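You operate a simulated robot arm through the tools that you are given. There is no shell and no other tool. Be economical: measure what you need, move in short steps, check, and stop when the job is done.

Carry out the task below with a simulated robot arm. There is one attempt and no reset: what you move stays moved.

TASK
Prime the rig's hand pump through the bleed valve.
Fine: tip the catch glass into the pump tank and stand it under the bleed spout again. Open the green valve, give the lever two full strokes, then shut the green valve. The yellow valve stays open.
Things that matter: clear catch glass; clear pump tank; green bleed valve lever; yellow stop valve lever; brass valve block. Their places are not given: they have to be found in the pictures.

It is judged by the outcome, as a careful person would: the job done as asked, and still so three seconds after it is handed in. It fails if anything else is knocked over, pushed out of place, dropped, spilled or broken.

THE ROBOT
A 7-joint arm with a two-finger parallel gripper, fixed in place. Base frame: the origin is at the foot of the arm, x ahead of it, y to its left, z up; the work surface is at about z = 780. Lengths are in mm, angles in degrees, forces in N, time in s.
With the tool pointing down near the work surface it reaches from about 220 to 680 mm from the base axis. Its first joint turns from -66.0 to 66.0 degrees. Payload 2.4 kg.
Tool frame: the origin (TCP) lies between the finger pads and is the grasp point; the fingertips stand 30 mm ahead of it; z points along the fingers, y is the line along which they close. The gripper opens to 94 mm. The fingers are 28 mm wide and 10 mm thick; the gripper's body (50 by 96 mm) begins 55 mm behind the TCP.
Orientation is told as [roll, pitch, yaw] about the base's x, y, z axes, in that order, counted from this pose: with the fingers straight down and closing along the base's y, the tool's x points along the base's -x, its y along +y and its z along -z.

THE INTERFACE
- The arm moves only by the tool jog_arm. Its argument "deltas" is a list that holds one entry, the list of rows, each a list of 7 numbers: the shift along the tool's x, y, z in units of 50 mm (1.0 is 50 mm), then the turn, a rotation vector about the tool's x, y, z in units of 5 degrees (1.0 is 5 degrees), then the opening, from 0 (shut) to 1 (fully open). In form: [[[dx, dy, dz, rx, ry, rz, gripper], ...]]. A call has 1 to 8 rows; each row shifts and turns the commanded pose from where the row before left it, along the tool's axes as they then stand. A call with a number of a shift or a turn outside -1 to 1 is refused whole. A row lasts 0.2 s, in which the tool goes at most 50 mm and 8.6 degrees; a call with a longer step from one row to the next is refused whole, and so is a gripper value outside its range. A pose out of reach is approached as far as the arm can. The call stops where the force on the tool passes 70 N (or 10 N more than at its start, if that is more) or the arm is blocked; 0.2 s more then pass. The fingers move at their own pace (about 153 mm/s each) and stop on an object; they squeeze with about 24 N. The grip force told is the motor's: it shows also when the fingers shut on nothing. Time passes only in rows, and 0.2 s behind the last, so rows that do not move let the fingers close. It gives the time, the measured TCP pose, the force on the tool (base axes), the opening and the grip force at its end, in the units of the frame above (readings bear some noise).
- Cameras (640 x 400 px; columns grow to the right, rows downward): "scene" is fixed at [51.5, 482.9, 1451.7]; the picture's right is [-0.47, -0.88, 0.00], its down [-0.44, 0.24, -0.86] and it looks along [0.76, -0.41, -0.50] (base axes); focal length 296 px, centre (320, 200). "wrist" rides on the gripper at [-37, 0, -58] in the tool frame; the picture's right is [0.00, -1.00, 0.00], its down [0.97, 0.00, -0.24] and it looks along [0.24, 0.00, 0.97] (tool axes); focal length 218 px, centre (320, 200).
- capture(camera): a new picture of that camera. No time passes.
- probe_pixels(camera, pixels): there is no depth. For up to 12 entries [column, row, z] of the newest picture of that camera ("zoom" is the newest enlarged one), the place [x, y] in the base frame at which the ray of that pixel passes the height z, good to about 2 mm, but the place of the scene camera against the robot may be out by one fixed shift of up to 25 mm in any direction. No time passes.
- close_up(camera, box): a new picture of the part [left, top, right, bottom] of that camera's present view, enlarged. No time passes.
- finish_job(): hands the job in; it is judged then, once.

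Work in short steps. Measure before you move; look again where a grasp or a placing could have gone wrong, and mend it. You have 80 turns and 54 pictures in all, the two below and enlarged ones among them. Open the gripper and draw the arm clear of the work before you hand the job in, unless the task says otherwise; then end with one line.

The tools are called as name(argument=value, ...) on one line, values as JSON. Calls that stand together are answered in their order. jog_arm: Moves the arm, as the interface text tells. Its arguments: {"type":"object","properties":{"deltas":{"type":"array","items":{"type":"array","items":{"type":"array","items":{"type":"number"}}}}},"required":["deltas"]} The other tools are called the same way: capture (camera) takes a picture; probe_pixels (camera, pixels) gives the place at which the rays of pixels pass given heights; close_up (camera, box) takes an enlarged picture of a part of a camera's view; finish_job () hands the job in.

At the start:

```text
time: 0.0
tcp_pos: [430.2, 80.5, 1270.5]
tcp_rot: [0.0, 0.0, 0.0]
wrist_force: [-0.2, 1.0, 0.7]
opening: 94.1
gripper_force: 0.0
```

scene: 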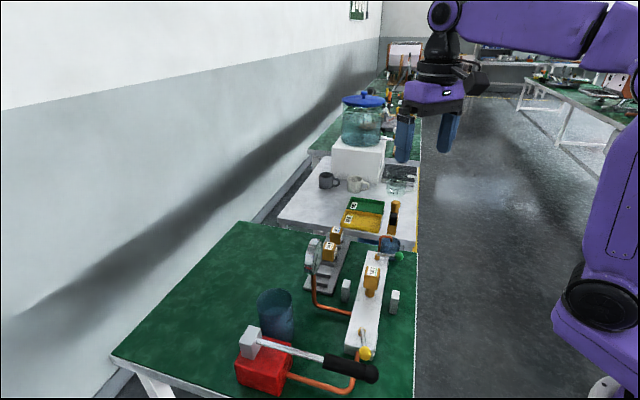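
wrist: 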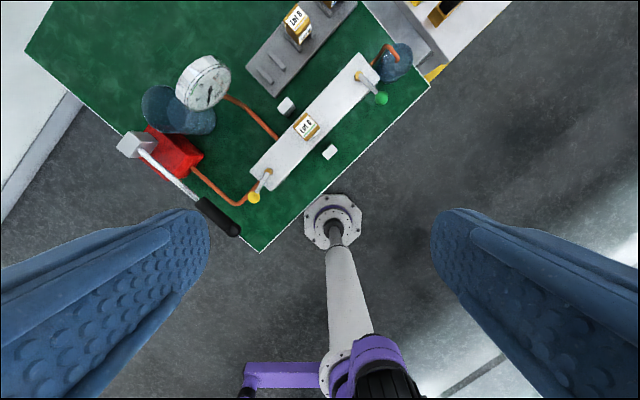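

The wrist view shows the bench with the rig: pump (red) near (175,150), tank near (180,110), white valve bar, catch glass near (392,62). I take enlarged views first.

close_up(camera="scene", box=[220, 210, 440, 400])

close_up(camera="wrist", box=[100, 0, 440, 250])

```text
2.11 times, centred on (330, 305) of scene
```

zoom: 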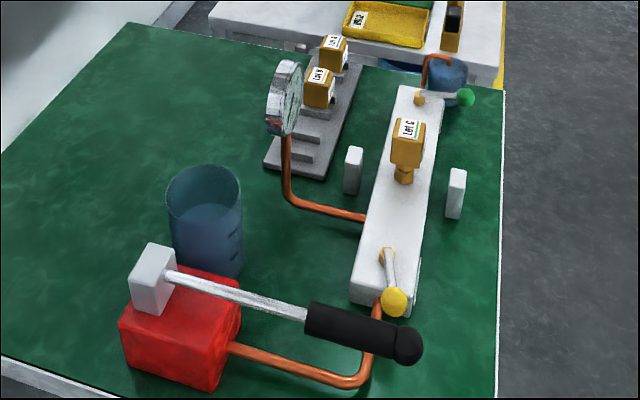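

```text
1.60 times, centred on (270, 125) of wrist
```

zoom: 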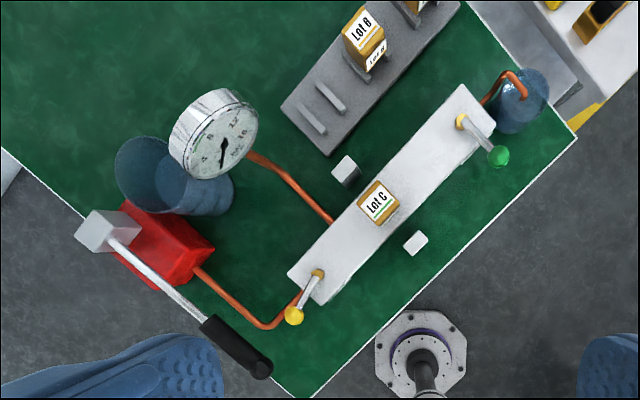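

Probing key points in the newest zoom (wrist) at plausible heights.

probe_pixels(camera="zoom", pixels=[[462, 122, 840], [498, 156, 850], [318, 273, 840], [293, 316, 850], [520, 112, 780], [520, 85, 860], [205, 190, 780], [150, 170, 880], [378, 203, 900], [578, 136, 780], [310, 397, 780], [260, 368, 900]])

close_up(camera="scene", box=[340, 220, 420, 270])

close_up(camera="wrist", box=[340, 30, 436, 90])

```text
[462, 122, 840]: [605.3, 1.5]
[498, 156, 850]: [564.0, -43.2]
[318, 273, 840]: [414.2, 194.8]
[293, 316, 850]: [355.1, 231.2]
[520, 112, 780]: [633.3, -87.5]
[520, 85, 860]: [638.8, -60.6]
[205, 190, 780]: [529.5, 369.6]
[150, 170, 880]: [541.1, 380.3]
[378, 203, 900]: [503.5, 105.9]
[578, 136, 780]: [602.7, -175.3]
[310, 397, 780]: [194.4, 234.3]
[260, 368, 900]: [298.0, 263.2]
```

```text
8.00 times, centred on (380, 245) of scene
```

zoom: 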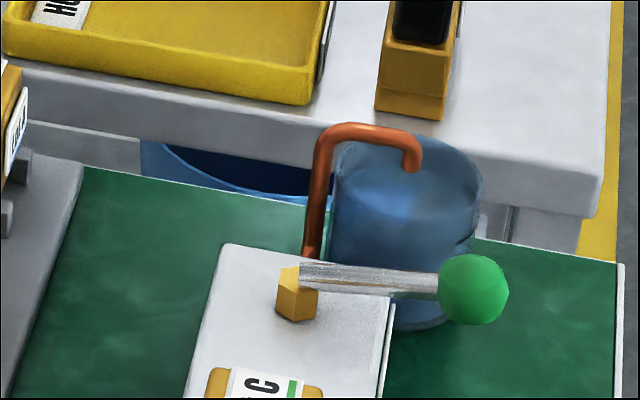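

```text
6.67 times, centred on (388, 60) of wrist
```

zoom: 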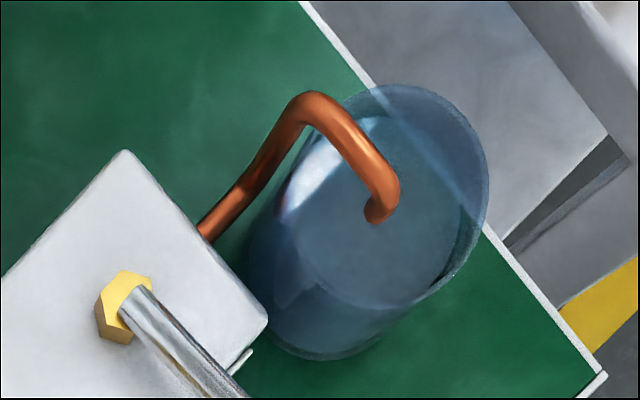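

I will turn the tool horizontal, pointing along the bench's depth (azimuth 45°), off the bench's front-right corner, to see the glass and spout from the side. First a shift to about (400,-200,1150).

jog_arm(deltas=[[[0.075, -0.7, 0.3, 0, 0, 0, 1], [0.075, -0.7, 0.3, 0, 0, 0, 1], [0.075, -0.7, 0.3, 0, 0, 0, 1], [0.075, -0.7, 0.3, 0, 0, 0, 1], [0.075, -0.7, 0.3, 0, 0, 0, 1], [0.075, -0.7, 0.3, 0, 0, 0, 1], [0.075, -0.7, 0.3, 0, 0, 0, 1], [0.075, -0.7, 0.3, 0, 0, 0, 1]]])

jog_arm(deltas=[[[0, 0, 0, -0.4138, -0.999, -0.4138, 1], [0, 0, 0, -0.4138, -0.999, -0.4138, 1], [0, 0, 0, -0.4138, -0.999, -0.4138, 1], [0, 0, 0, -0.4138, -0.999, -0.4138, 1], [0, 0, 0, -0.4138, -0.999, -0.4138, 1], [0, 0, 0, -0.4138, -0.999, -0.4138, 1], [0, 0, 0, -0.4138, -0.999, -0.4138, 1], [0, 0, 0, -0.4138, -0.999, -0.4138, 1]]])

jog_arm(deltas=[[[0, 0, 0, -0.4138, -0.999, -0.4138, 1], [0, 0, 0, -0.4138, -0.999, -0.4138, 1], [0, 0, 0, -0.4138, -0.999, -0.4138, 1], [0, 0, 0, -0.4138, -0.999, -0.4138, 1], [0, 0, 0, -0.4138, -0.999, -0.4138, 1], [0, 0, 0, -0.4138, -0.999, -0.4138, 1], [0, 0, 0, -0.4138, -0.999, -0.4138, 1], [0, 0, 0, -0.4138, -0.999, -0.4138, 1]]])

jog_arm(deltas=[[[0, 0, 0, -0.4138, -0.999, -0.4138, 1], [0.5, 0, 0, 0, 0, 0, 1], [0.5, 0, 0, 0, 0, 0, 1]]])

capture(camera="wrist")

```text
time: 1.8
tcp_pos: [401.2, -199.6, 1149.6]
tcp_rot: [0.0, 0.0, 0.0]
wrist_force: [-0.4, 0.7, 0.3]
opening: 94.0
gripper_force: 0.0
```

```text
time: 3.6
tcp_pos: [400.6, -199.3, 1150.7]
tcp_rot: [12.5, -41.6, 12.6]
wrist_force: [-0.2, 0.6, -0.9]
opening: 93.9
gripper_force: 0.1
```

```text
time: 5.4
tcp_pos: [399.5, -200.2, 1150.6]
tcp_rot: [21.1, -84.8, 21.8]
wrist_force: [-0.8, -0.5, 0.2]
opening: 94.0
gripper_force: 0.1
```

```text
time: 6.2
tcp_pos: [401.7, -200.1, 1099.0]
tcp_rot: [-154.6, -89.9, -160.5]
wrist_force: [-0.7, -0.8, 0.5]
opening: 94.0
gripper_force: 0.1
```

```text
47 pictures are left
```

wrist: 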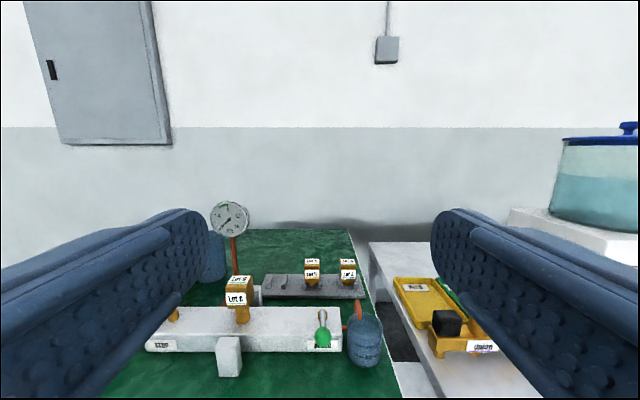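

Pose is as planned; glass at (365,340). I move down 110 mm and right 65 mm for a level look.

jog_arm(deltas=[[[0.55, -0.33, 0, 0, 0, 0, 1], [0.55, -0.33, 0, 0, 0, 0, 1], [0.55, -0.33, 0, 0, 0, 0, 1], [0.55, -0.33, 0, 0, 0, 0, 1]]])

capture(camera="wrist")

close_up(camera="wrist", box=[210, 200, 370, 300])

```text
time: 7.2
tcp_pos: [448.2, -247.0, 988.4]
tcp_rot: [-152.4, -89.9, -162.6]
wrist_force: [-0.7, 0.2, -0.4]
opening: 93.9
gripper_force: 0.0
```

```text
46 pictures are left
```

wrist: 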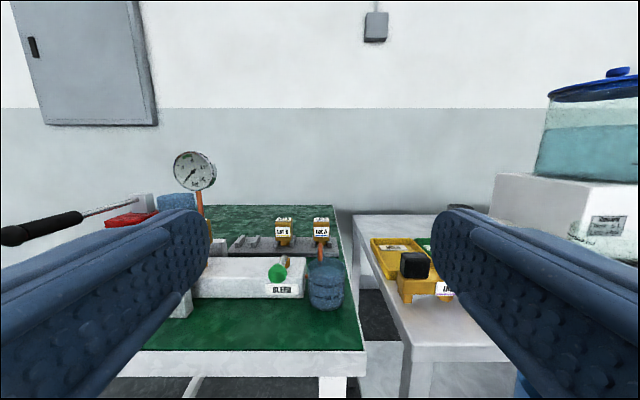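

```text
4.00 times, centred on (290, 250) of wrist
```

zoom: 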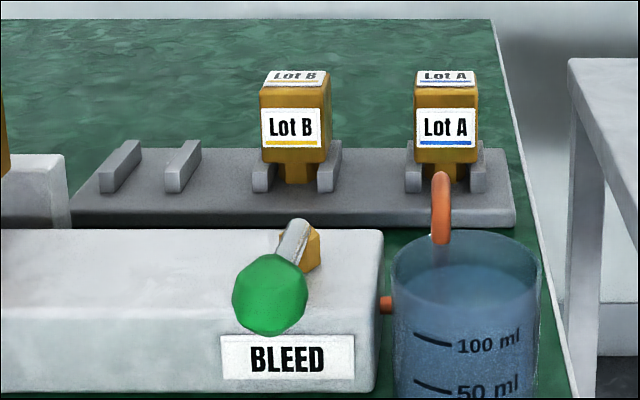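

Need a level look at the spout tip versus the rim; lowering 115 mm (still off the bench).

jog_arm(deltas=[[[0.6, 0, 0, 0, 0, 0, 1], [0.6, 0, 0, 0, 0, 0, 1], [0.6, 0, 0.2, 0, 0, 0, 1], [0.5, 0, 0.4, 0, 0, 0, 1]]])

close_up(camera="wrist", box=[190, 130, 398, 260])

```text
time: 8.2
tcp_pos: [467.4, -225.5, 874.6]
tcp_rot: [-137.1, -89.9, -177.8]
wrist_force: [-1.0, -0.6, -0.7]
opening: 94.0
gripper_force: 0.0
```

```text
3.08 times, centred on (294, 195) of wrist
```

zoom: 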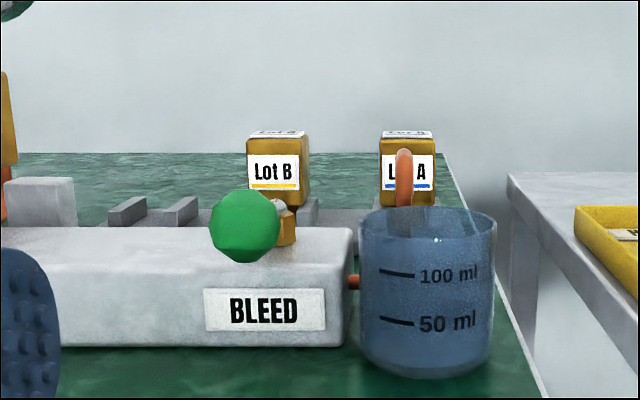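

close_up(camera="wrist", box=[298, 170, 362, 210])

close_up(camera="scene", box=[368, 228, 416, 258])

```text
10.00 times, centred on (330, 190) of wrist
```

zoom: 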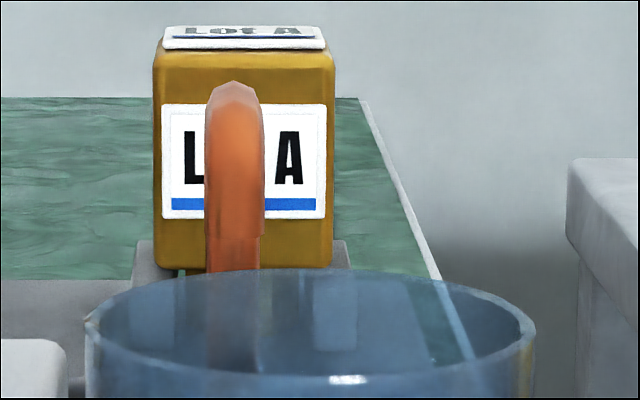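

```text
13.33 times, centred on (392, 243) of scene
```

zoom: 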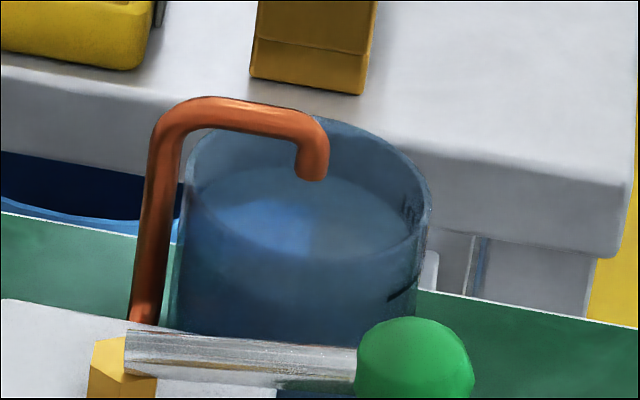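

Rim is at z≈837, spout tip ≈850 at (627,-70), pipe leg ≈38 mm behind it, and the bar end is only few mm left of the glass. So I'll take the glass diagonally, with the tool horizontal along base +y: one finger front-left of it, one back-right. Turning to azimuth 90° now.

jog_arm(deltas=[[[0, 0, -0.4, -1, 0, 0, 1], [0, 0, -0.4, -1, 0, 0, 1], [0, 0, 0, -1, 0, 0, 1], [0, 0, 0, -1, 0, 0, 1], [0, 0, 0, -1, 0, 0, 1], [0, 0, 0, -1, 0, 0, 1], [0, 0, 0, -1, 0, 0, 1], [0, 0, 0, -1, 0, 0, 1]]])

jog_arm(deltas=[[[0, -0.5, 0, -1, 0, 0, 1], [0, -0.9, 0, 0, 0, 0, 1], [0, -0.9, 0, 0, 0, 0, 1], [0, -0.9, 0, 0, 0, 0, 1]]])

capture(camera="wrist")

```text
time: 10.0
tcp_pos: [443.2, -253.3, 875.4]
tcp_rot: [25.0, -90.0, 59.4]
wrist_force: [-0.4, 1.3, -0.8]
opening: 93.9
gripper_force: 0.1
```

```text
time: 11.0
tcp_pos: [508.2, -177.4, 899.2]
tcp_rot: [-133.6, -89.9, -136.3]
wrist_force: [0.2, -0.5, -0.7]
opening: 94.0
gripper_force: 0.0
out of reach, approached as far as the arm can: row 1, 2, 3, 4
```

```text
41 pictures are left
```

wrist: 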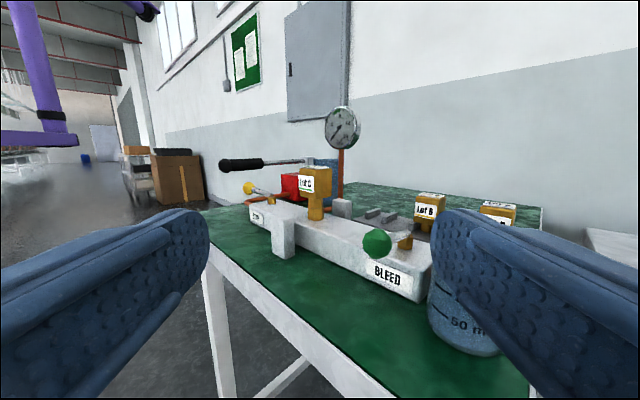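

Azimuth 90° is out of reach here (arm settled at (508,-177,899)). I turn back to azimuth 60° and see where the commanded pose stands.

jog_arm(deltas=[[[0, 0, 0, 1, 0, 0, 1], [0, 0, 0, 1, 0, 0, 1], [0, 0, 0, 1, 0, 0, 1], [0, 0, 0, 1, 0, 0, 1], [0, 0, 0, 1, 0, 0, 1], [0, 0, 0, 1, 0, 0, 1]]])

```text
time: 12.4
tcp_pos: [508.9, -179.0, 896.7]
tcp_rot: [-139.6, -89.9, -160.4]
wrist_force: [-0.4, -0.3, 0.6]
opening: 94.1
gripper_force: 0.1
```

Commanded pose follows the real one. Now shift right 57 mm and down 60 mm to line up with the glass at azimuth 60°, and look.

jog_arm(deltas=[[[0.3, -0.28, 0, 0, 0, 0, 1], [0.3, -0.28, 0, 0, 0, 0, 1], [0.3, -0.28, 0, 0, 0, 0, 1], [0.3, -0.28, 0, 0, 0, 0, 1]]])

capture(camera="wrist")

close_up(camera="wrist", box=[240, 170, 400, 270])

```text
time: 13.4
tcp_pos: [558.2, -206.5, 836.9]
tcp_rot: [-136.5, -89.9, -163.6]
wrist_force: [0.1, -0.5, -0.4]
opening: 94.2
gripper_force: 0.1
```

```text
40 pictures are left
```

wrist: 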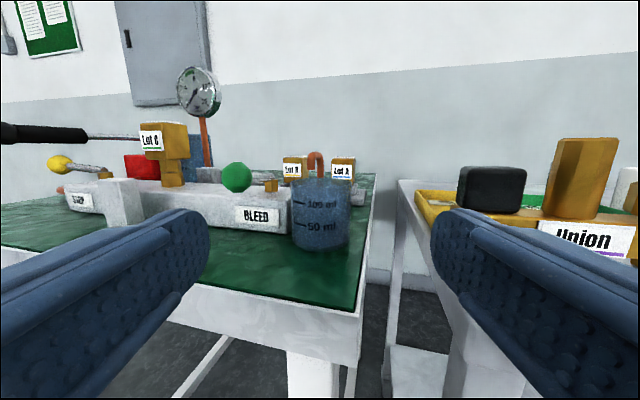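

```text
4.00 times, centred on (320, 220) of wrist
```

zoom: 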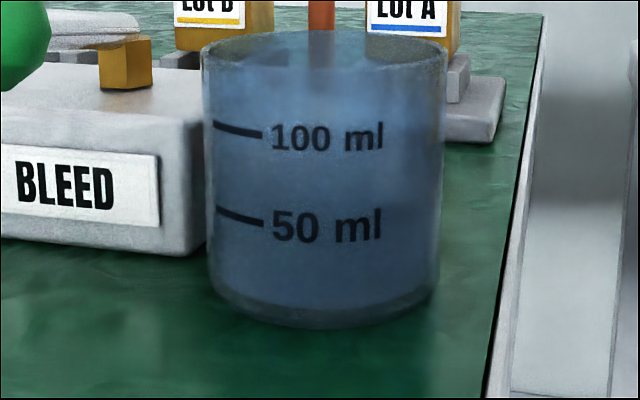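

probe_pixels(camera="zoom", pixels=[[192, 255, 780], [2, 237, 780], [322, 325, 780], [209, 285, 780], [438, 285, 780], [203, 62, 837], [446, 62, 837], [322, 32, 837], [322, 95, 837], [200, 122, 815], [200, 122, 820]])

```text
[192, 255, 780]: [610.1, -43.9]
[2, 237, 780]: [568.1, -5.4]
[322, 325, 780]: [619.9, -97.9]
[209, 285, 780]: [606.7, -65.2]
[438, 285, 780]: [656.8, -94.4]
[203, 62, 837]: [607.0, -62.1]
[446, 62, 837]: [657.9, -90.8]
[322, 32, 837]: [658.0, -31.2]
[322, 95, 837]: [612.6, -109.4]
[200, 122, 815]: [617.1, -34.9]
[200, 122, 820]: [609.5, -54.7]
```

Glass centre ≈(633,-77), Ø58, rim z 837; bar's front corner at (610,-44) leaves room for fingertips 14 mm past the glass centre at azimuth 60°. Advance 100 mm at z 815 with opening 0.85, then check.

jog_arm(deltas=[[[0.22, 0, 0.3, 0, 0, 0, 0.85], [0.22, 0, 0.3, 0, 0, 0, 0.85], [0, 0, 0.4, 0, 0, 0, 0.85], [0, 0, 0.4, 0, 0, 0, 0.85], [0, 0, 0.4, 0, 0, 0, 0.85]]])

capture(camera="wrist")

```text
time: 14.6
tcp_pos: [602.1, -129.0, 817.5]
tcp_rot: [-127.6, -89.9, -172.5]
wrist_force: [-1.4, 0.7, 0.0]
opening: 80.0
gripper_force: 0.1
```

```text
38 pictures are left
```

wrist: 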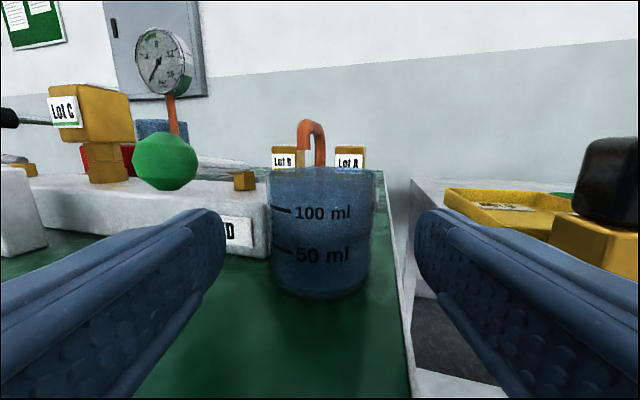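

Glass is centred at column 321 between the fingers. Advance the last 44 mm.

jog_arm(deltas=[[[0, 0, 0.3, 0, 0, 0, 0.85], [0.02, 0, 0.3, 0, 0, 0, 0.85], [0, 0, 0.28, 0, 0, 0, 0.85]]])

capture(camera="wrist")

```text
time: 15.4
tcp_pos: [624.3, -91.1, 815.4]
tcp_rot: [-176.2, -89.9, -123.9]
wrist_force: [-5.5, -4.6, 0.4]
opening: 81.2
gripper_force: 0.6
```

```text
37 pictures are left
```

wrist: 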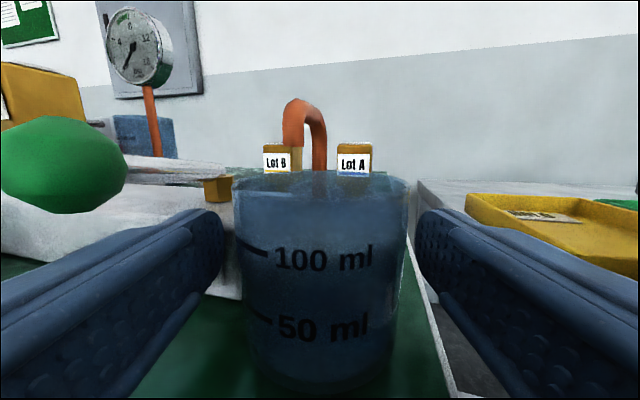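

A light 7 N contact (fingertip on the bar's front face). I back off 3 mm and close.

jog_arm(deltas=[[[0, 0, -0.08, 0, 0, 0, 0.8], [0, 0, 0, 0, 0, 0, 0.68], [0, 0, 0, 0, 0, 0, 0.64], [0, 0, 0, 0, 0, 0, 0.5], [0, 0, 0, 0, 0, 0, 0.5]]])

capture(camera="wrist")

```text
time: 16.6
tcp_pos: [623.0, -93.1, 815.5]
tcp_rot: [-147.0, -89.9, -152.9]
wrist_force: [0.7, 1.0, 0.5]
opening: 56.2
gripper_force: 24.3
```

```text
36 pictures are left
```

wrist: 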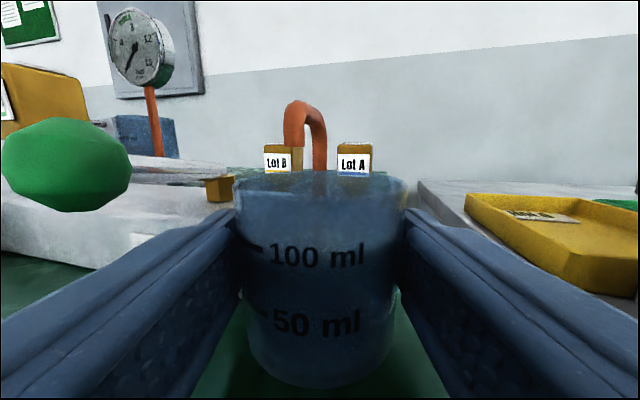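

Glass gripped (56 mm, 24 N); standing pose recorded as TCP (623,-93,815.5). Lift 5 mm and draw straight back 100 mm, gently.

jog_arm(deltas=[[[-0.1, 0, 0, 0, 0, 0, 0.5], [0, 0, -0.15, 0, 0, 0, 0.5], [0, 0, -0.3, 0, 0, 0, 0.5], [0, 0, -0.4, 0, 0, 0, 0.5], [0, 0, -0.4, 0, 0, 0, 0.5], [0, 0, -0.4, 0, 0, 0, 0.5], [0, 0, -0.3, 0, 0, 0, 0.5], [0, 0, -0.15, 0, 0, 0, 0.5]]])

capture(camera="wrist")

```text
time: 18.4
tcp_pos: [570.3, -185.6, 818.0]
tcp_rot: [-179.2, -89.9, -120.8]
wrist_force: [-1.4, 0.9, -1.1]
opening: 56.6
gripper_force: 24.3
```

```text
35 pictures are left
```

wrist: 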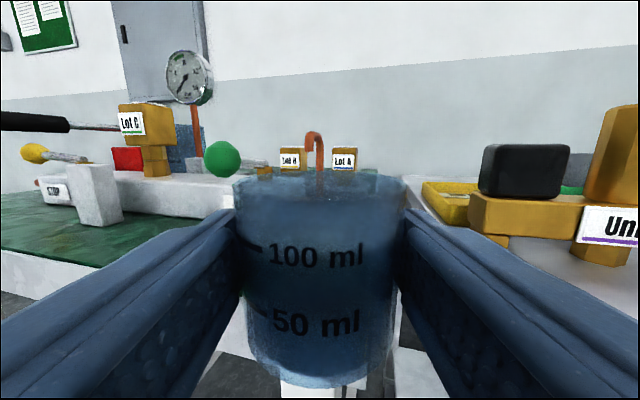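

Glass held clear. Raising ~190 mm smoothly, then I'll look at the tank.

jog_arm(deltas=[[[-0.3, 0, 0, 0, 0, 0, 0.5], [-0.5, 0, -0.1, 0, 0, 0, 0.5], [-0.6, 0, -0.2, 0, 0, 0, 0.5], [-0.6, 0, -0.3, 0, 0, 0, 0.5], [-0.6, 0, -0.3, 0, 0, 0, 0.5], [-0.6, 0, -0.3, 0, 0, 0, 0.5], [-0.4, 0, -0.3, 0, 0, 0, 0.5], [-0.2, 0, -0.3, 0, 0, 0, 0.5]]])

jog_arm(deltas=[[[0, 0.3, 0, 0.6, 0, 0, 0.5], [0, 0.5, 0, 0.6, 0, 0, 0.5], [0, 0.6, 0, 0.6, 0, 0, 0.5], [0, 0.6, 0, 0.6, 0, 0, 0.5], [0, 0.6, 0, 0.6, 0, 0, 0.5], [0, 0.6, 0, 0, 0, 0, 0.5], [0, 0.4, 0, 0, 0, 0, 0.5], [0, 0.2, 0, 0, 0, 0, 0.5]]])

capture(camera="wrist")

```text
time: 20.2
tcp_pos: [525.4, -264.5, 1008.3]
tcp_rot: [-151.3, -90.0, -148.6]
wrist_force: [0.2, 0.4, -1.5]
opening: 55.9
gripper_force: 24.2
```

```text
time: 22.0
tcp_pos: [377.4, -142.7, 1008.3]
tcp_rot: [-152.0, -89.9, -163.0]
wrist_force: [0.4, -0.2, -1.0]
opening: 56.0
gripper_force: 24.2
```

```text
34 pictures are left
```

wrist: 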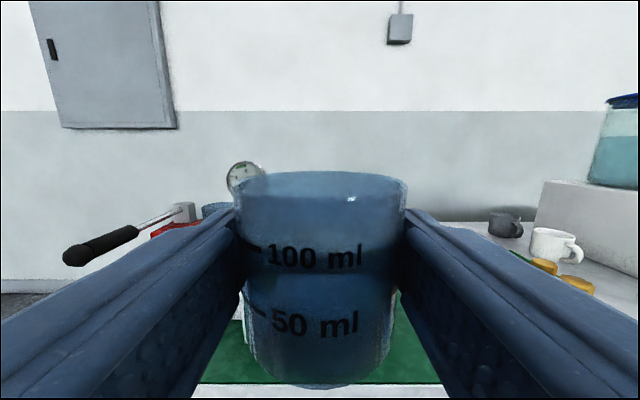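

Tank is just visible at (215,207) behind the finger; I yaw 20° right so that it shows free on the left.

jog_arm(deltas=[[[0, 0.3, 0, 0.7, 0, 0, 0.5], [0, 0.3, 0, 0.7, 0, 0, 0.5], [0, 0.3, 0, 0.7, 0, 0, 0.5], [0, 0.3, 0, 0.7, 0, 0, 0.5], [0, 0.3, 0, 0.7, 0, 0, 0.5], [0, 0.3, 0, 0.5, 0, 0, 0.5]]])

capture(camera="wrist")

close_up(camera="wrist", box=[60, 150, 220, 250])

close_up(camera="scene", box=[220, 265, 396, 375])

```text
time: 23.4
tcp_pos: [343.4, -89.0, 1026.3]
tcp_rot: [85.1, -89.7, -60.2]
wrist_force: [-0.1, 0.4, -1.5]
opening: 55.8
gripper_force: 24.0
out of reach, approached as far as the arm can: row 5, 6
```

```text
33 pictures are left
```

wrist: 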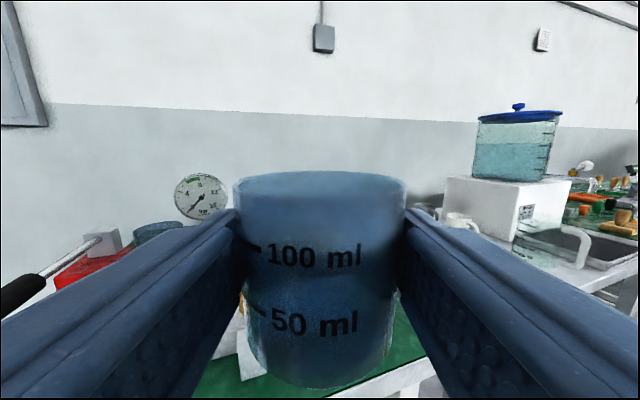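

```text
4.00 times, centred on (140, 200) of wrist
```

zoom: 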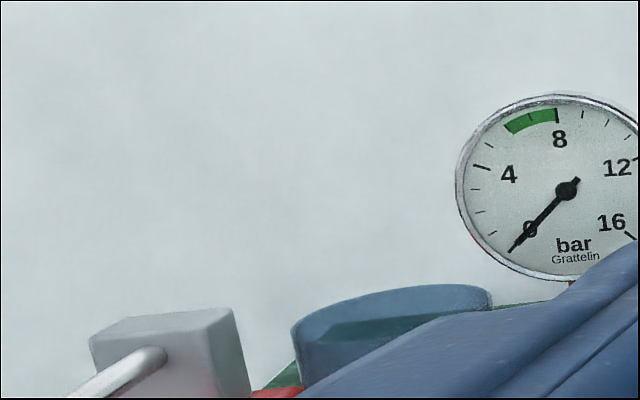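

```text
3.64 times, centred on (308, 320) of scene
```

zoom: 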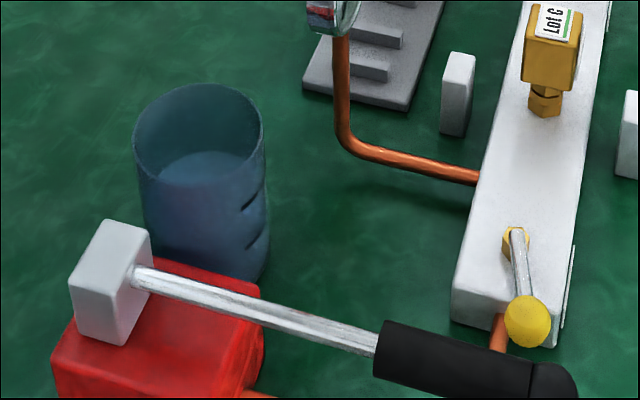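

probe_pixels(camera="wrist", pixels=[[133, 231, 860], [133, 231, 880], [133, 231, 900], [183, 224, 860], [183, 224, 880], [183, 224, 900]])

probe_pixels(camera="zoom", pixels=[[134, 145, 860], [264, 145, 860], [134, 145, 880], [264, 145, 880], [134, 145, 900], [264, 145, 900], [208, 278, 780], [462, 305, 780], [545, 345, 780], [198, 135, 870]])

```text
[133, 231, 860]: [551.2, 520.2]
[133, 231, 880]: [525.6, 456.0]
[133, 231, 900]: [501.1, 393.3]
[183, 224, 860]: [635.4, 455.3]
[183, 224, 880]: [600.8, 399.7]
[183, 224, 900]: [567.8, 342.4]
```

```text
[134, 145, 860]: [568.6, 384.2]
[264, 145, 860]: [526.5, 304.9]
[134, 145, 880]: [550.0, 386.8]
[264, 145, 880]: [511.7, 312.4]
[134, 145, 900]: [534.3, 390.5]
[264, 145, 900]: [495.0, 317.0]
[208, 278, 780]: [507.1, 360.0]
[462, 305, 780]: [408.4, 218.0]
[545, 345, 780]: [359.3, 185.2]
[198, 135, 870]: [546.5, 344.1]
```

Triangulated: tank rim z≈900, centre ≈(536,367), Ø84; gauge at ≈(558,258) top z≈1017; lever block ≈(471,431) top 905. I raise to z≈1090 and go out to (460,50), then above the tank's left.

jog_arm(deltas=[[[-0.16, 0.1, 0.2, 0, 0, 0, 0.5], [-0.16, 0.191, 0.412, 0, 0, 0, 0.5], [-0.16, 0.191, 0.412, 0, 0, 0, 0.5], [-0.16, 0.191, 0.412, 0, 0, 0, 0.5], [-0.16, 0.191, 0.412, 0, 0, 0, 0.5], [-0.16, 0.191, 0.412, 0, 0, 0, 0.5], [-0.16, 0.191, 0.412, 0, 0, 0, 0.5], [-0.16, 0.281, 0.624, 0, 0, 0, 0.5]]])

jog_arm(deltas=[[[0, 0, 0, -0.5, 0, 0, 0.5], [0, 0, 0, -0.5, 0, 0, 0.5], [0, 0, 0, -0.5, 0, 0, 0.5], [0, 0, 0, -0.5, 0, 0, 0.5]]])

```text
time: 25.2
tcp_pos: [458.8, 48.7, 1089.2]
tcp_rot: [167.1, -89.9, -142.2]
wrist_force: [-0.3, 0.5, -0.8]
opening: 55.8
gripper_force: 24.1
```

```text
time: 26.2
tcp_pos: [461.5, 51.5, 1087.4]
tcp_rot: [-151.7, -89.9, -173.1]
wrist_force: [-0.3, -1.1, -1.0]
opening: 55.4
gripper_force: 23.9
```

Now over towards the tank at z 1087, stopping short by ~30%.

jog_arm(deltas=[[[0, 0.25, 0.22, 0, 0, 0, 0.5], [0, 0.45, 0.41, 0, 0, 0, 0.5], [0, 0.55, 0.5, 0, 0, 0, 0.5], [0, 0.6, 0.54, 0, 0, 0, 0.5], [0, 0.6, 0.54, 0, 0, 0, 0.5], [0, 0.55, 0.5, 0, 0, 0, 0.5], [0, 0.4, 0.36, 0, 0, 0, 0.5], [0, 0.2, 0.18, 0, 0, 0, 0.5]]])

capture(camera="wrist")

close_up(camera="scene", box=[200, 180, 424, 320])

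```text
time: 28.0
tcp_pos: [500.2, 287.4, 1100.2]
tcp_rot: [81.1, -89.6, -45.9]
wrist_force: [0.0, 0.1, -1.7]
opening: 55.3
gripper_force: 24.3
out of reach, approached as far as the arm can: row 6, 7, 8
```

```text
30 pictures are left
```

wrist: 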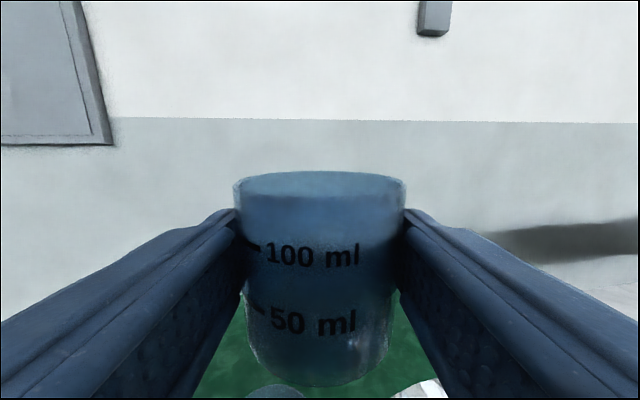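

```text
2.86 times, centred on (312, 250) of scene
```

zoom: 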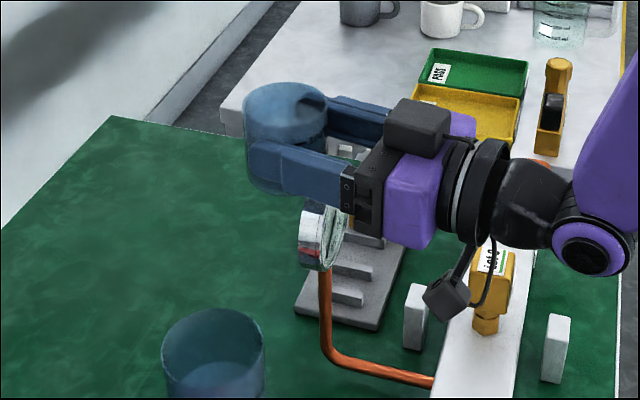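

Azimuth 35° hits a wrist limit, and a raised pump handle (end ≈(304,153,931)) lies under the arm. I'll instead pour forward by pitching the tool downward, azimuth 45°. First yaw 10° and see whether the hover point (488,336,1050) is reachable.

jog_arm(deltas=[[[0, 0, 0, -0.5, 0, 0, 0.5], [0, 0, 0, -0.5, 0, 0, 0.5], [0, 0, 0, -0.5, 0, 0, 0.5], [0, 0, 0, -0.5, 0, 0, 0.5]]])

jog_arm(deltas=[[[0.2, 0.2, 0.13, 0, 0, 0, 0.5], [0.2, 0.2, 0.13, 0, 0, 0, 0.5], [0.2, 0.2, 0.13, 0, 0, 0, 0.5], [0.2, 0.2, 0.13, 0, 0, 0, 0.5]]])

```text
time: 29.0
tcp_pos: [500.0, 287.4, 1100.8]
tcp_rot: [177.1, -89.9, -131.9]
wrist_force: [0.4, 0.1, -0.8]
opening: 55.2
gripper_force: 23.9
```

```text
time: 30.0
tcp_pos: [494.0, 332.3, 1064.3]
tcp_rot: [89.9, -89.8, -44.8]
wrist_force: [-0.4, 0.0, -0.8]
opening: 55.4
gripper_force: 23.8
out of reach, approached as far as the arm can: row 4
```

Just at the limit; yaw 5° more (azimuth 50°) and set TCP to (488,334,1045). Then check both cameras.

jog_arm(deltas=[[[0, 0, 0, -0.5, 0, 0, 0.5], [0, 0, 0, -0.5, 0, 0, 0.5], [0.2, 0.06, -0.025, 0, 0, 0, 0.5], [0.2, 0.06, -0.025, 0, 0, 0, 0.5]]])

capture(camera="wrist")

close_up(camera="scene", box=[190, 190, 430, 340])

```text
time: 31.0
tcp_pos: [489.1, 335.0, 1044.9]
tcp_rot: [81.2, -89.8, -31.0]
wrist_force: [0.2, -0.1, -1.3]
opening: 55.1
gripper_force: 24.4
```

```text
28 pictures are left
```

wrist: 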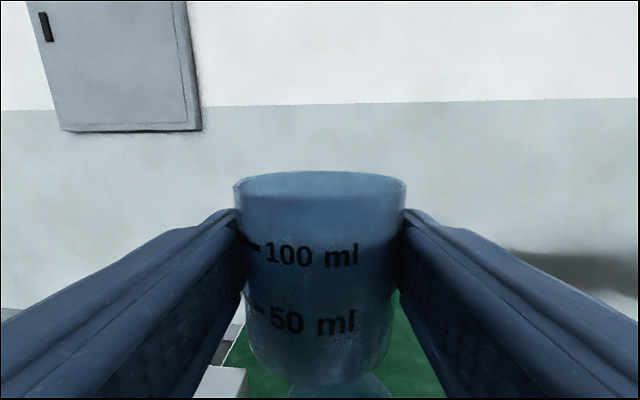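

```text
2.67 times, centred on (310, 265) of scene
```

zoom: 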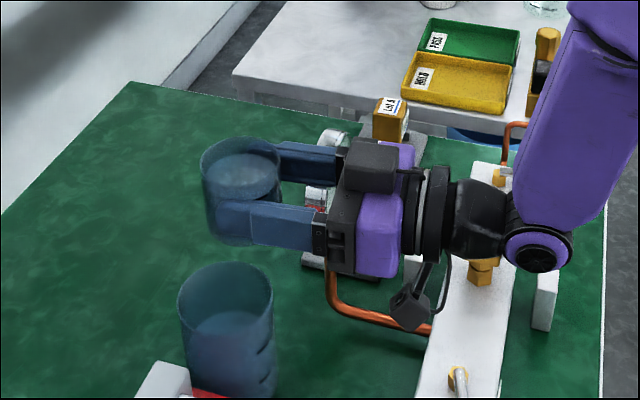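

close_up(camera="wrist", box=[240, 325, 400, 400])

probe_pixels(camera="zoom", pixels=[[10, 10, 900]])

```text
4.00 times, centred on (320, 362) of wrist
```

zoom: 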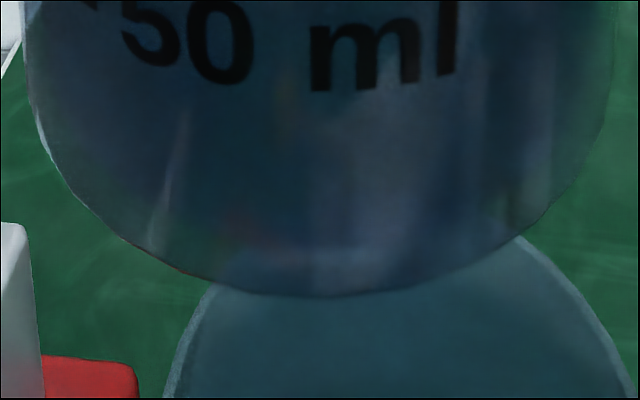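

```text
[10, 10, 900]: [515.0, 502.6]
```

probe_pixels(camera="zoom", pixels=[[165, 396, 900], [183, 335, 900], [213, 285, 900], [518, 240, 900], [575, 292, 900], [612, 350, 900], [632, 396, 900]])

```text
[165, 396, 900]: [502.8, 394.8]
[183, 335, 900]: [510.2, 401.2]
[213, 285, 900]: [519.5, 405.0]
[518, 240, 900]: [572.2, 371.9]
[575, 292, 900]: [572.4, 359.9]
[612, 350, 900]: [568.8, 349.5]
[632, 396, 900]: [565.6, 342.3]
```

Tank confirmed: centre (534,368), R≈40. Lip is at ≈(520,372). Now pitch 12° while lowering the lip to z≈986 (no pouring yet).

jog_arm(deltas=[[[0.35, 0, -0.02, 0, 0.6, 0, 0.5], [0.349, 0, 0, 0, 0.6, 0, 0.5], [0.347, 0, 0.02, 0, 0.6, 0, 0.5], [0.344, 0, 0.041, 0, 0.6, 0, 0.5]]])

close_up(camera="scene", box=[190, 210, 430, 360])

```text
time: 32.0
tcp_pos: [497.2, 331.2, 980.9]
tcp_rot: [1.4, -77.9, 49.0]
wrist_force: [0.7, 0.2, -2.1]
opening: 55.2
gripper_force: 23.5
out of reach, approached as far as the arm can: row 1, 2, 4
```

```text
2.67 times, centred on (310, 285) of scene
```

zoom: 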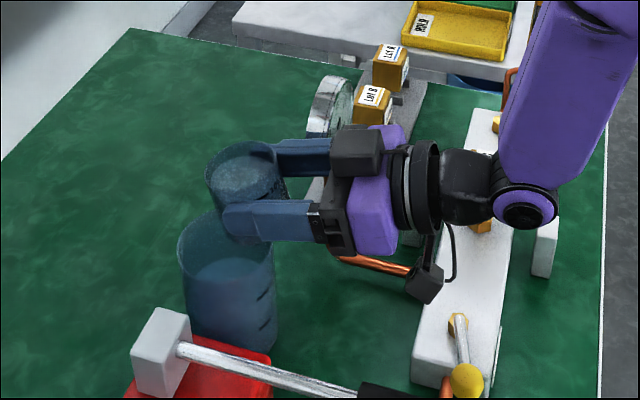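

Lip is about over the tank's centre at z≈992, no contact. Tip slowly about the lip (2° per row), easing back 8 mm.

jog_arm(deltas=[[[0, 0, -0.1, 0, 0.4, 0, 0.5], [0, 0, -0.1, 0, 0.4, 0, 0.5], [-0.034, 0, -0.014, 0, 0.4, 0, 0.5], [-0.034, 0, -0.014, 0, 0.4, 0, 0.5], [-0.034, 0, -0.014, 0, 0.4, 0, 0.5], [-0.034, 0, -0.014, 0, 0.4, 0, 0.5], [-0.034, 0, -0.014, 0, 0.4, 0, 0.5], [-0.034, 0, -0.014, 0, 0.4, 0, 0.5]]])

close_up(camera="scene", box=[230, 240, 342, 310])

```text
time: 33.8
tcp_pos: [491.3, 323.4, 996.0]
tcp_rot: [-0.1, -62.1, 50.0]
wrist_force: [-0.6, 0.0, -0.9]
opening: 55.2
gripper_force: 23.9
```

```text
5.71 times, centred on (286, 275) of scene
```

zoom: 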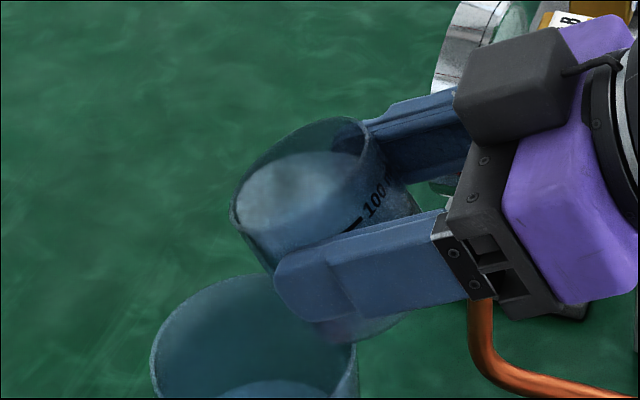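

Liquid is near the lip at 28°; lip at (525,364,992), good. Continue tipping, lowering the lip ~30 mm.

jog_arm(deltas=[[[0.027, 0, 0.03, 0, 0.4, 0, 0.5], [0.027, 0, 0.03, 0, 0.4, 0, 0.5], [0.027, 0, 0.03, 0, 0.4, 0, 0.5], [0.027, 0, 0.03, 0, 0.4, 0, 0.5], [0.027, 0, 0.03, 0, 0.4, 0, 0.5], [0.027, 0, 0.03, 0, 0.4, 0, 0.5], [0.027, 0, 0.03, 0, 0.4, 0, 0.5], [0.027, 0, 0.03, 0, 0.4, 0, 0.5]]])

close_up(camera="scene", box=[230, 250, 342, 320])

```text
time: 35.6
tcp_pos: [493.1, 325.2, 980.9]
tcp_rot: [0.0, -46.0, 50.0]
wrist_force: [0.0, -0.2, -2.0]
opening: 54.8
gripper_force: 24.1
```

```text
5.71 times, centred on (286, 285) of scene
```

zoom: 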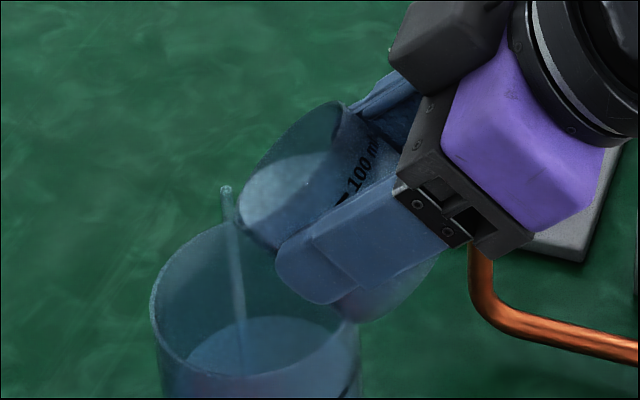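

Stream falls inside the tank. Continue tipping about the fixed lip.

jog_arm(deltas=[[[-0.034, 0, -0.014, 0, 0.4, 0, 0.5], [-0.034, 0, -0.014, 0, 0.4, 0, 0.5], [-0.034, 0, -0.014, 0, 0.4, 0, 0.5], [-0.034, 0, -0.014, 0, 0.4, 0, 0.5], [-0.034, 0, -0.014, 0, 0.4, 0, 0.5], [-0.034, 0, -0.014, 0, 0.4, 0, 0.5], [-0.034, 0, -0.014, 0, 0.4, 0, 0.5], [-0.034, 0, -0.014, 0, 0.4, 0, 0.5]]])

jog_arm(deltas=[[[-0.034, 0, -0.014, 0, 0.4, 0, 0.5], [-0.034, 0, -0.014, 0, 0.4, 0, 0.5], [-0.034, 0, -0.014, 0, 0.4, 0, 0.5], [-0.034, 0, -0.014, 0, 0.4, 0, 0.5], [-0.034, 0, -0.014, 0, 0.4, 0, 0.5], [-0.034, 0, -0.014, 0, 0.4, 0, 0.5], [-0.034, 0, -0.014, 0, 0.4, 0, 0.5], [-0.034, 0, -0.014, 0, 0.4, 0, 0.5]]])

close_up(camera="scene", box=[230, 250, 342, 320])

```text
time: 37.4
tcp_pos: [496.9, 332.6, 991.3]
tcp_rot: [-0.1, -30.0, 50.1]
wrist_force: [-0.6, 0.2, -0.8]
opening: 54.8
gripper_force: 24.3
```

```text
time: 39.2
tcp_pos: [503.5, 338.6, 1002.7]
tcp_rot: [0.0, -14.0, 50.0]
wrist_force: [0.5, 0.9, 0.0]
opening: 54.7
gripper_force: 24.1
```

```text
5.71 times, centred on (286, 285) of scene
```

zoom: 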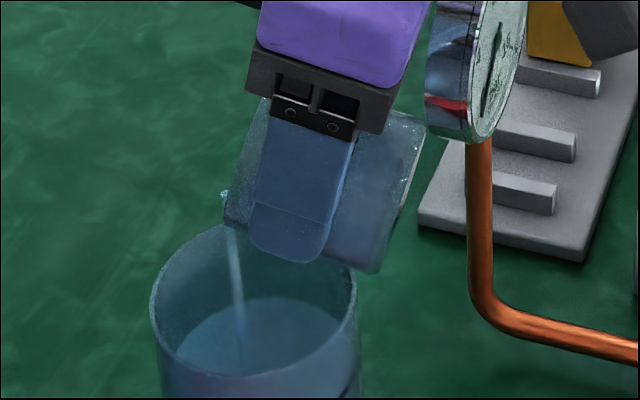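

Good, stream still inside. Continue to ~108° and let it drain.

jog_arm(deltas=[[[-0.034, 0, -0.014, 0, 0.4, 0, 0.5], [-0.034, 0, -0.014, 0, 0.4, 0, 0.5], [-0.034, 0, -0.014, 0, 0.4, 0, 0.5], [-0.034, 0, -0.014, 0, 0.4, 0, 0.5], [-0.051, 0, -0.021, 0, 0.6, 0, 0.5], [-0.051, 0, -0.021, 0, 0.6, 0, 0.5], [-0.051, 0, -0.021, 0, 0.6, 0, 0.5], [-0.051, 0, -0.021, 0, 0.6, 0, 0.5]]])

jog_arm(deltas=[[[-0.051, 0, -0.021, 0, 0.6, 0, 0.5], [-0.051, 0, -0.021, 0, 0.6, 0, 0.5], [-0.034, 0, -0.014, 0, 0.4, 0, 0.5], [0, 0, 0, 0, 0, 0, 0.5], [0, 0, 0, 0, 0, 0, 0.5], [0, 0, 0, 0, 0, 0, 0.5], [0, 0, 0, 0, 0, 0, 0.5], [0, 0, 0, 0, 0, 0, 0.5]]])

close_up(camera="scene", box=[230, 250, 342, 320])

```text
time: 41.0
tcp_pos: [514.3, 351.4, 1012.4]
tcp_rot: [-0.1, 5.9, 50.0]
wrist_force: [-0.8, -0.2, 0.0]
opening: 54.3
gripper_force: 23.9
```

```text
time: 42.8
tcp_pos: [518.6, 358.0, 1012.9]
tcp_rot: [0.0, 13.9, 50.0]
wrist_force: [0.5, -0.1, -1.4]
opening: 54.8
gripper_force: 24.0
```

```text
5.71 times, centred on (286, 285) of scene
```

zoom: 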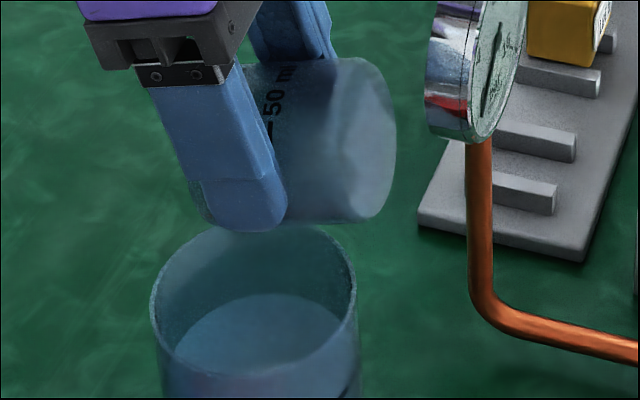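

Appears drained. Tip 6° further briefly for the last drops, then return to vertical tool and rise.

jog_arm(deltas=[[[-0.051, 0, -0.021, 0, 0.6, 0, 0.5], [-0.051, 0, -0.021, 0, 0.6, 0, 0.5], [0, 0, 0, 0, 0, 0, 0.5], [0, 0, 0, 0, 0, 0, 0.5], [0, 0, 0, 0, 0, 0, 0.5], [0, 0, 0, 0, 0, 0, 0.5], [0, 0, 0, 0, 0, 0, 0.5], [0, 0, 0, 0, 0, 0, 0.5]]])

jog_arm(deltas=[[[0, 0, 0, 0, -1, 0, 0.5], [0, 0, 0, 0, -1, 0, 0.5], [0, 0, -0.3, 0, -1, 0, 0.5], [0, 0, -0.6, 0, -1, 0, 0.5], [0, 0, -0.7, 0, 0, 0, 0.5], [0, 0, -0.3, 0, 0, 0, 0.5]]])

close_up(camera="scene", box=[210, 190, 370, 320])

```text
time: 44.6
tcp_pos: [515.1, 355.3, 1011.1]
tcp_rot: [0.0, 20.0, 50.1]
wrist_force: [-0.4, 0.9, 0.1]
opening: 54.6
gripper_force: 24.1
out of reach, approached as far as the arm can: row 2
```

```text
time: 46.0
tcp_pos: [516.6, 359.5, 1104.3]
tcp_rot: [0.0, 0.0, 50.0]
wrist_force: [-0.6, 0.0, 0.4]
opening: 54.8
gripper_force: 23.8
```

```text
3.08 times, centred on (290, 255) of scene
```

zoom: 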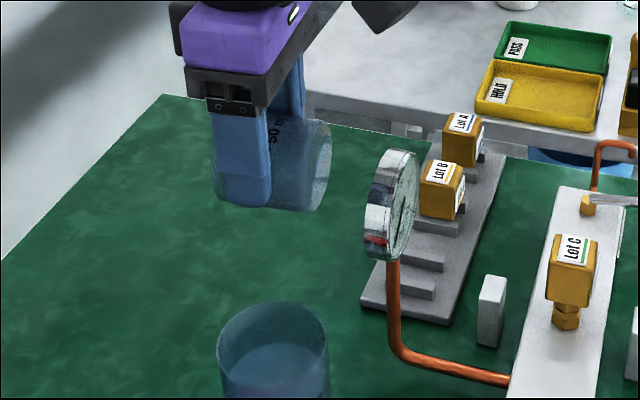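

Glass is empty and clear of everything. Carry back over at z 1104 to about (470,0), then turn the tool horizontal.

jog_arm(deltas=[[[0.763, -0.49, 0, 0, 0, 0, 0.5], [0.763, -0.49, 0, 0, 0, 0, 0.5], [0.763, -0.49, 0, 0, 0, 0, 0.5], [0.763, -0.49, 0, 0, 0, 0, 0.5], [0.763, -0.49, 0, 0, 0, 0, 0.5], [0.763, -0.49, 0, 0, 0, 0, 0.5], [0.763, -0.49, 0, 0, 0, 0, 0.5], [0.763, -0.49, 0, 0, 0, 0, 0.5]]])

jog_arm(deltas=[[[0, -0.3, 0, 0, -1, 0, 0.5], [0, -0.3, 0, 0, -1, 0, 0.5], [0, -0.3, 0, 0, -1, 0, 0.5], [0, -0.3, 0, 0, -1, 0, 0.5], [0, -0.3, 0, 0, -1, 0, 0.5], [0, -0.3, 0, 0, -1, 0, 0.5], [0, -0.3, 0, 0, -1, 0, 0.5], [0, -0.3, 0, 0, -1, 0, 0.5]]])

jog_arm(deltas=[[[0, -0.3, 0, 0, -1, 0, 0.5], [0, -0.3, 0, 0, -1, 0, 0.5], [0, -0.3, 0, 0, -1, 0, 0.5], [0, -0.3, 0, 0, -1, 0, 0.5], [0, -0.3, 0, 0, -1, 0, 0.5], [0, -0.3, 0, 0, -1, 0, 0.5], [0, -0.3, 0, 0, -1, 0, 0.5], [0, -0.3, 0, 0, -1, 0, 0.5]]])

jog_arm(deltas=[[[0, 0, 0, 0, -1, 0, 0.5], [0, 0, 0, 0, -1, 0, 0.5], [0, 0, 0, -1, 0, 0, 0.5], [0, 0, 0, -1, 0, 0, 0.5], [0, 0, 0, 0, 0, 0, 0.5]]])

```text
time: 47.8
tcp_pos: [470.5, -2.1, 1104.5]
tcp_rot: [0.1, -0.1, 50.0]
wrist_force: [0.3, -0.5, 0.2]
opening: 54.7
gripper_force: 23.6
```

```text
time: 49.6
tcp_pos: [564.5, -76.0, 1105.1]
tcp_rot: [0.1, -40.4, 50.0]
wrist_force: [0.9, -0.1, 0.1]
opening: 54.7
gripper_force: 23.5
```

```text
time: 51.4
tcp_pos: [655.6, -155.2, 1105.5]
tcp_rot: [-0.4, -80.1, 50.3]
wrist_force: [-0.4, 0.1, -1.0]
opening: 54.4
gripper_force: 23.4
```

```text
time: 52.6
tcp_pos: [656.9, -153.2, 1104.4]
tcp_rot: [-143.2, -89.9, -156.6]
wrist_force: [-0.1, 0.6, -0.5]
opening: 54.7
gripper_force: 23.9
```

Tool horizontal at azimuth 60°. Return to the axis line of the withdrawal (576,-177) and come down to z≈822.

jog_arm(deltas=[[[0, 0.29, -0.305, 0, 0, 0, 0.5], [0, 0.29, -0.305, 0, 0, 0, 0.5], [0, 0.29, -0.305, 0, 0, 0, 0.5], [0, 0.29, -0.305, 0, 0, 0, 0.5], [0.8, 0, 0, 0, 0, 0, 0.5], [0.8, 0, 0, 0, 0, 0, 0.5], [0.8, 0, 0, 0, 0, 0, 0.5], [0.8, 0, 0, 0, 0, 0, 0.5]]])

jog_arm(deltas=[[[0.8, 0, 0, 0, 0, 0, 0.5], [0.8, 0, 0, 0, 0, 0, 0.5], [0.6, 0, 0, 0, 0, 0, 0.5], [0.2, 0, 0, 0, 0, 0, 0.5], [0, 0, 0, 0, 0, 0, 0.5]]])

capture(camera="wrist")

```text
time: 54.4
tcp_pos: [575.6, -179.3, 947.2]
tcp_rot: [-112.7, -89.9, 172.9]
wrist_force: [0.3, 0.3, 0.3]
opening: 54.6
gripper_force: 23.8
```

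```text
time: 55.6
tcp_pos: [575.3, -177.6, 823.5]
tcp_rot: [-133.6, -89.9, -166.5]
wrist_force: [0.1, -0.2, 0.0]
opening: 54.6
gripper_force: 24.3
```

```text
19 pictures are left
```

wrist: 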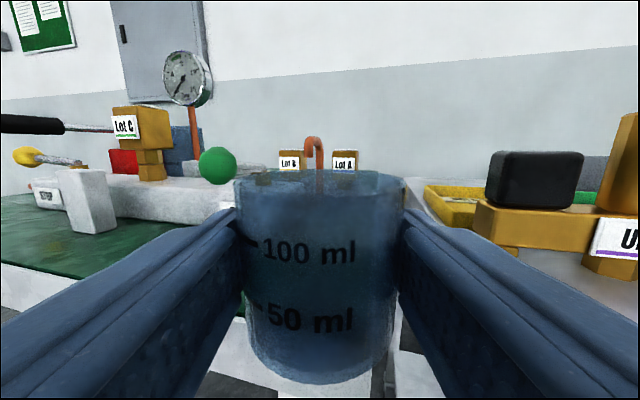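

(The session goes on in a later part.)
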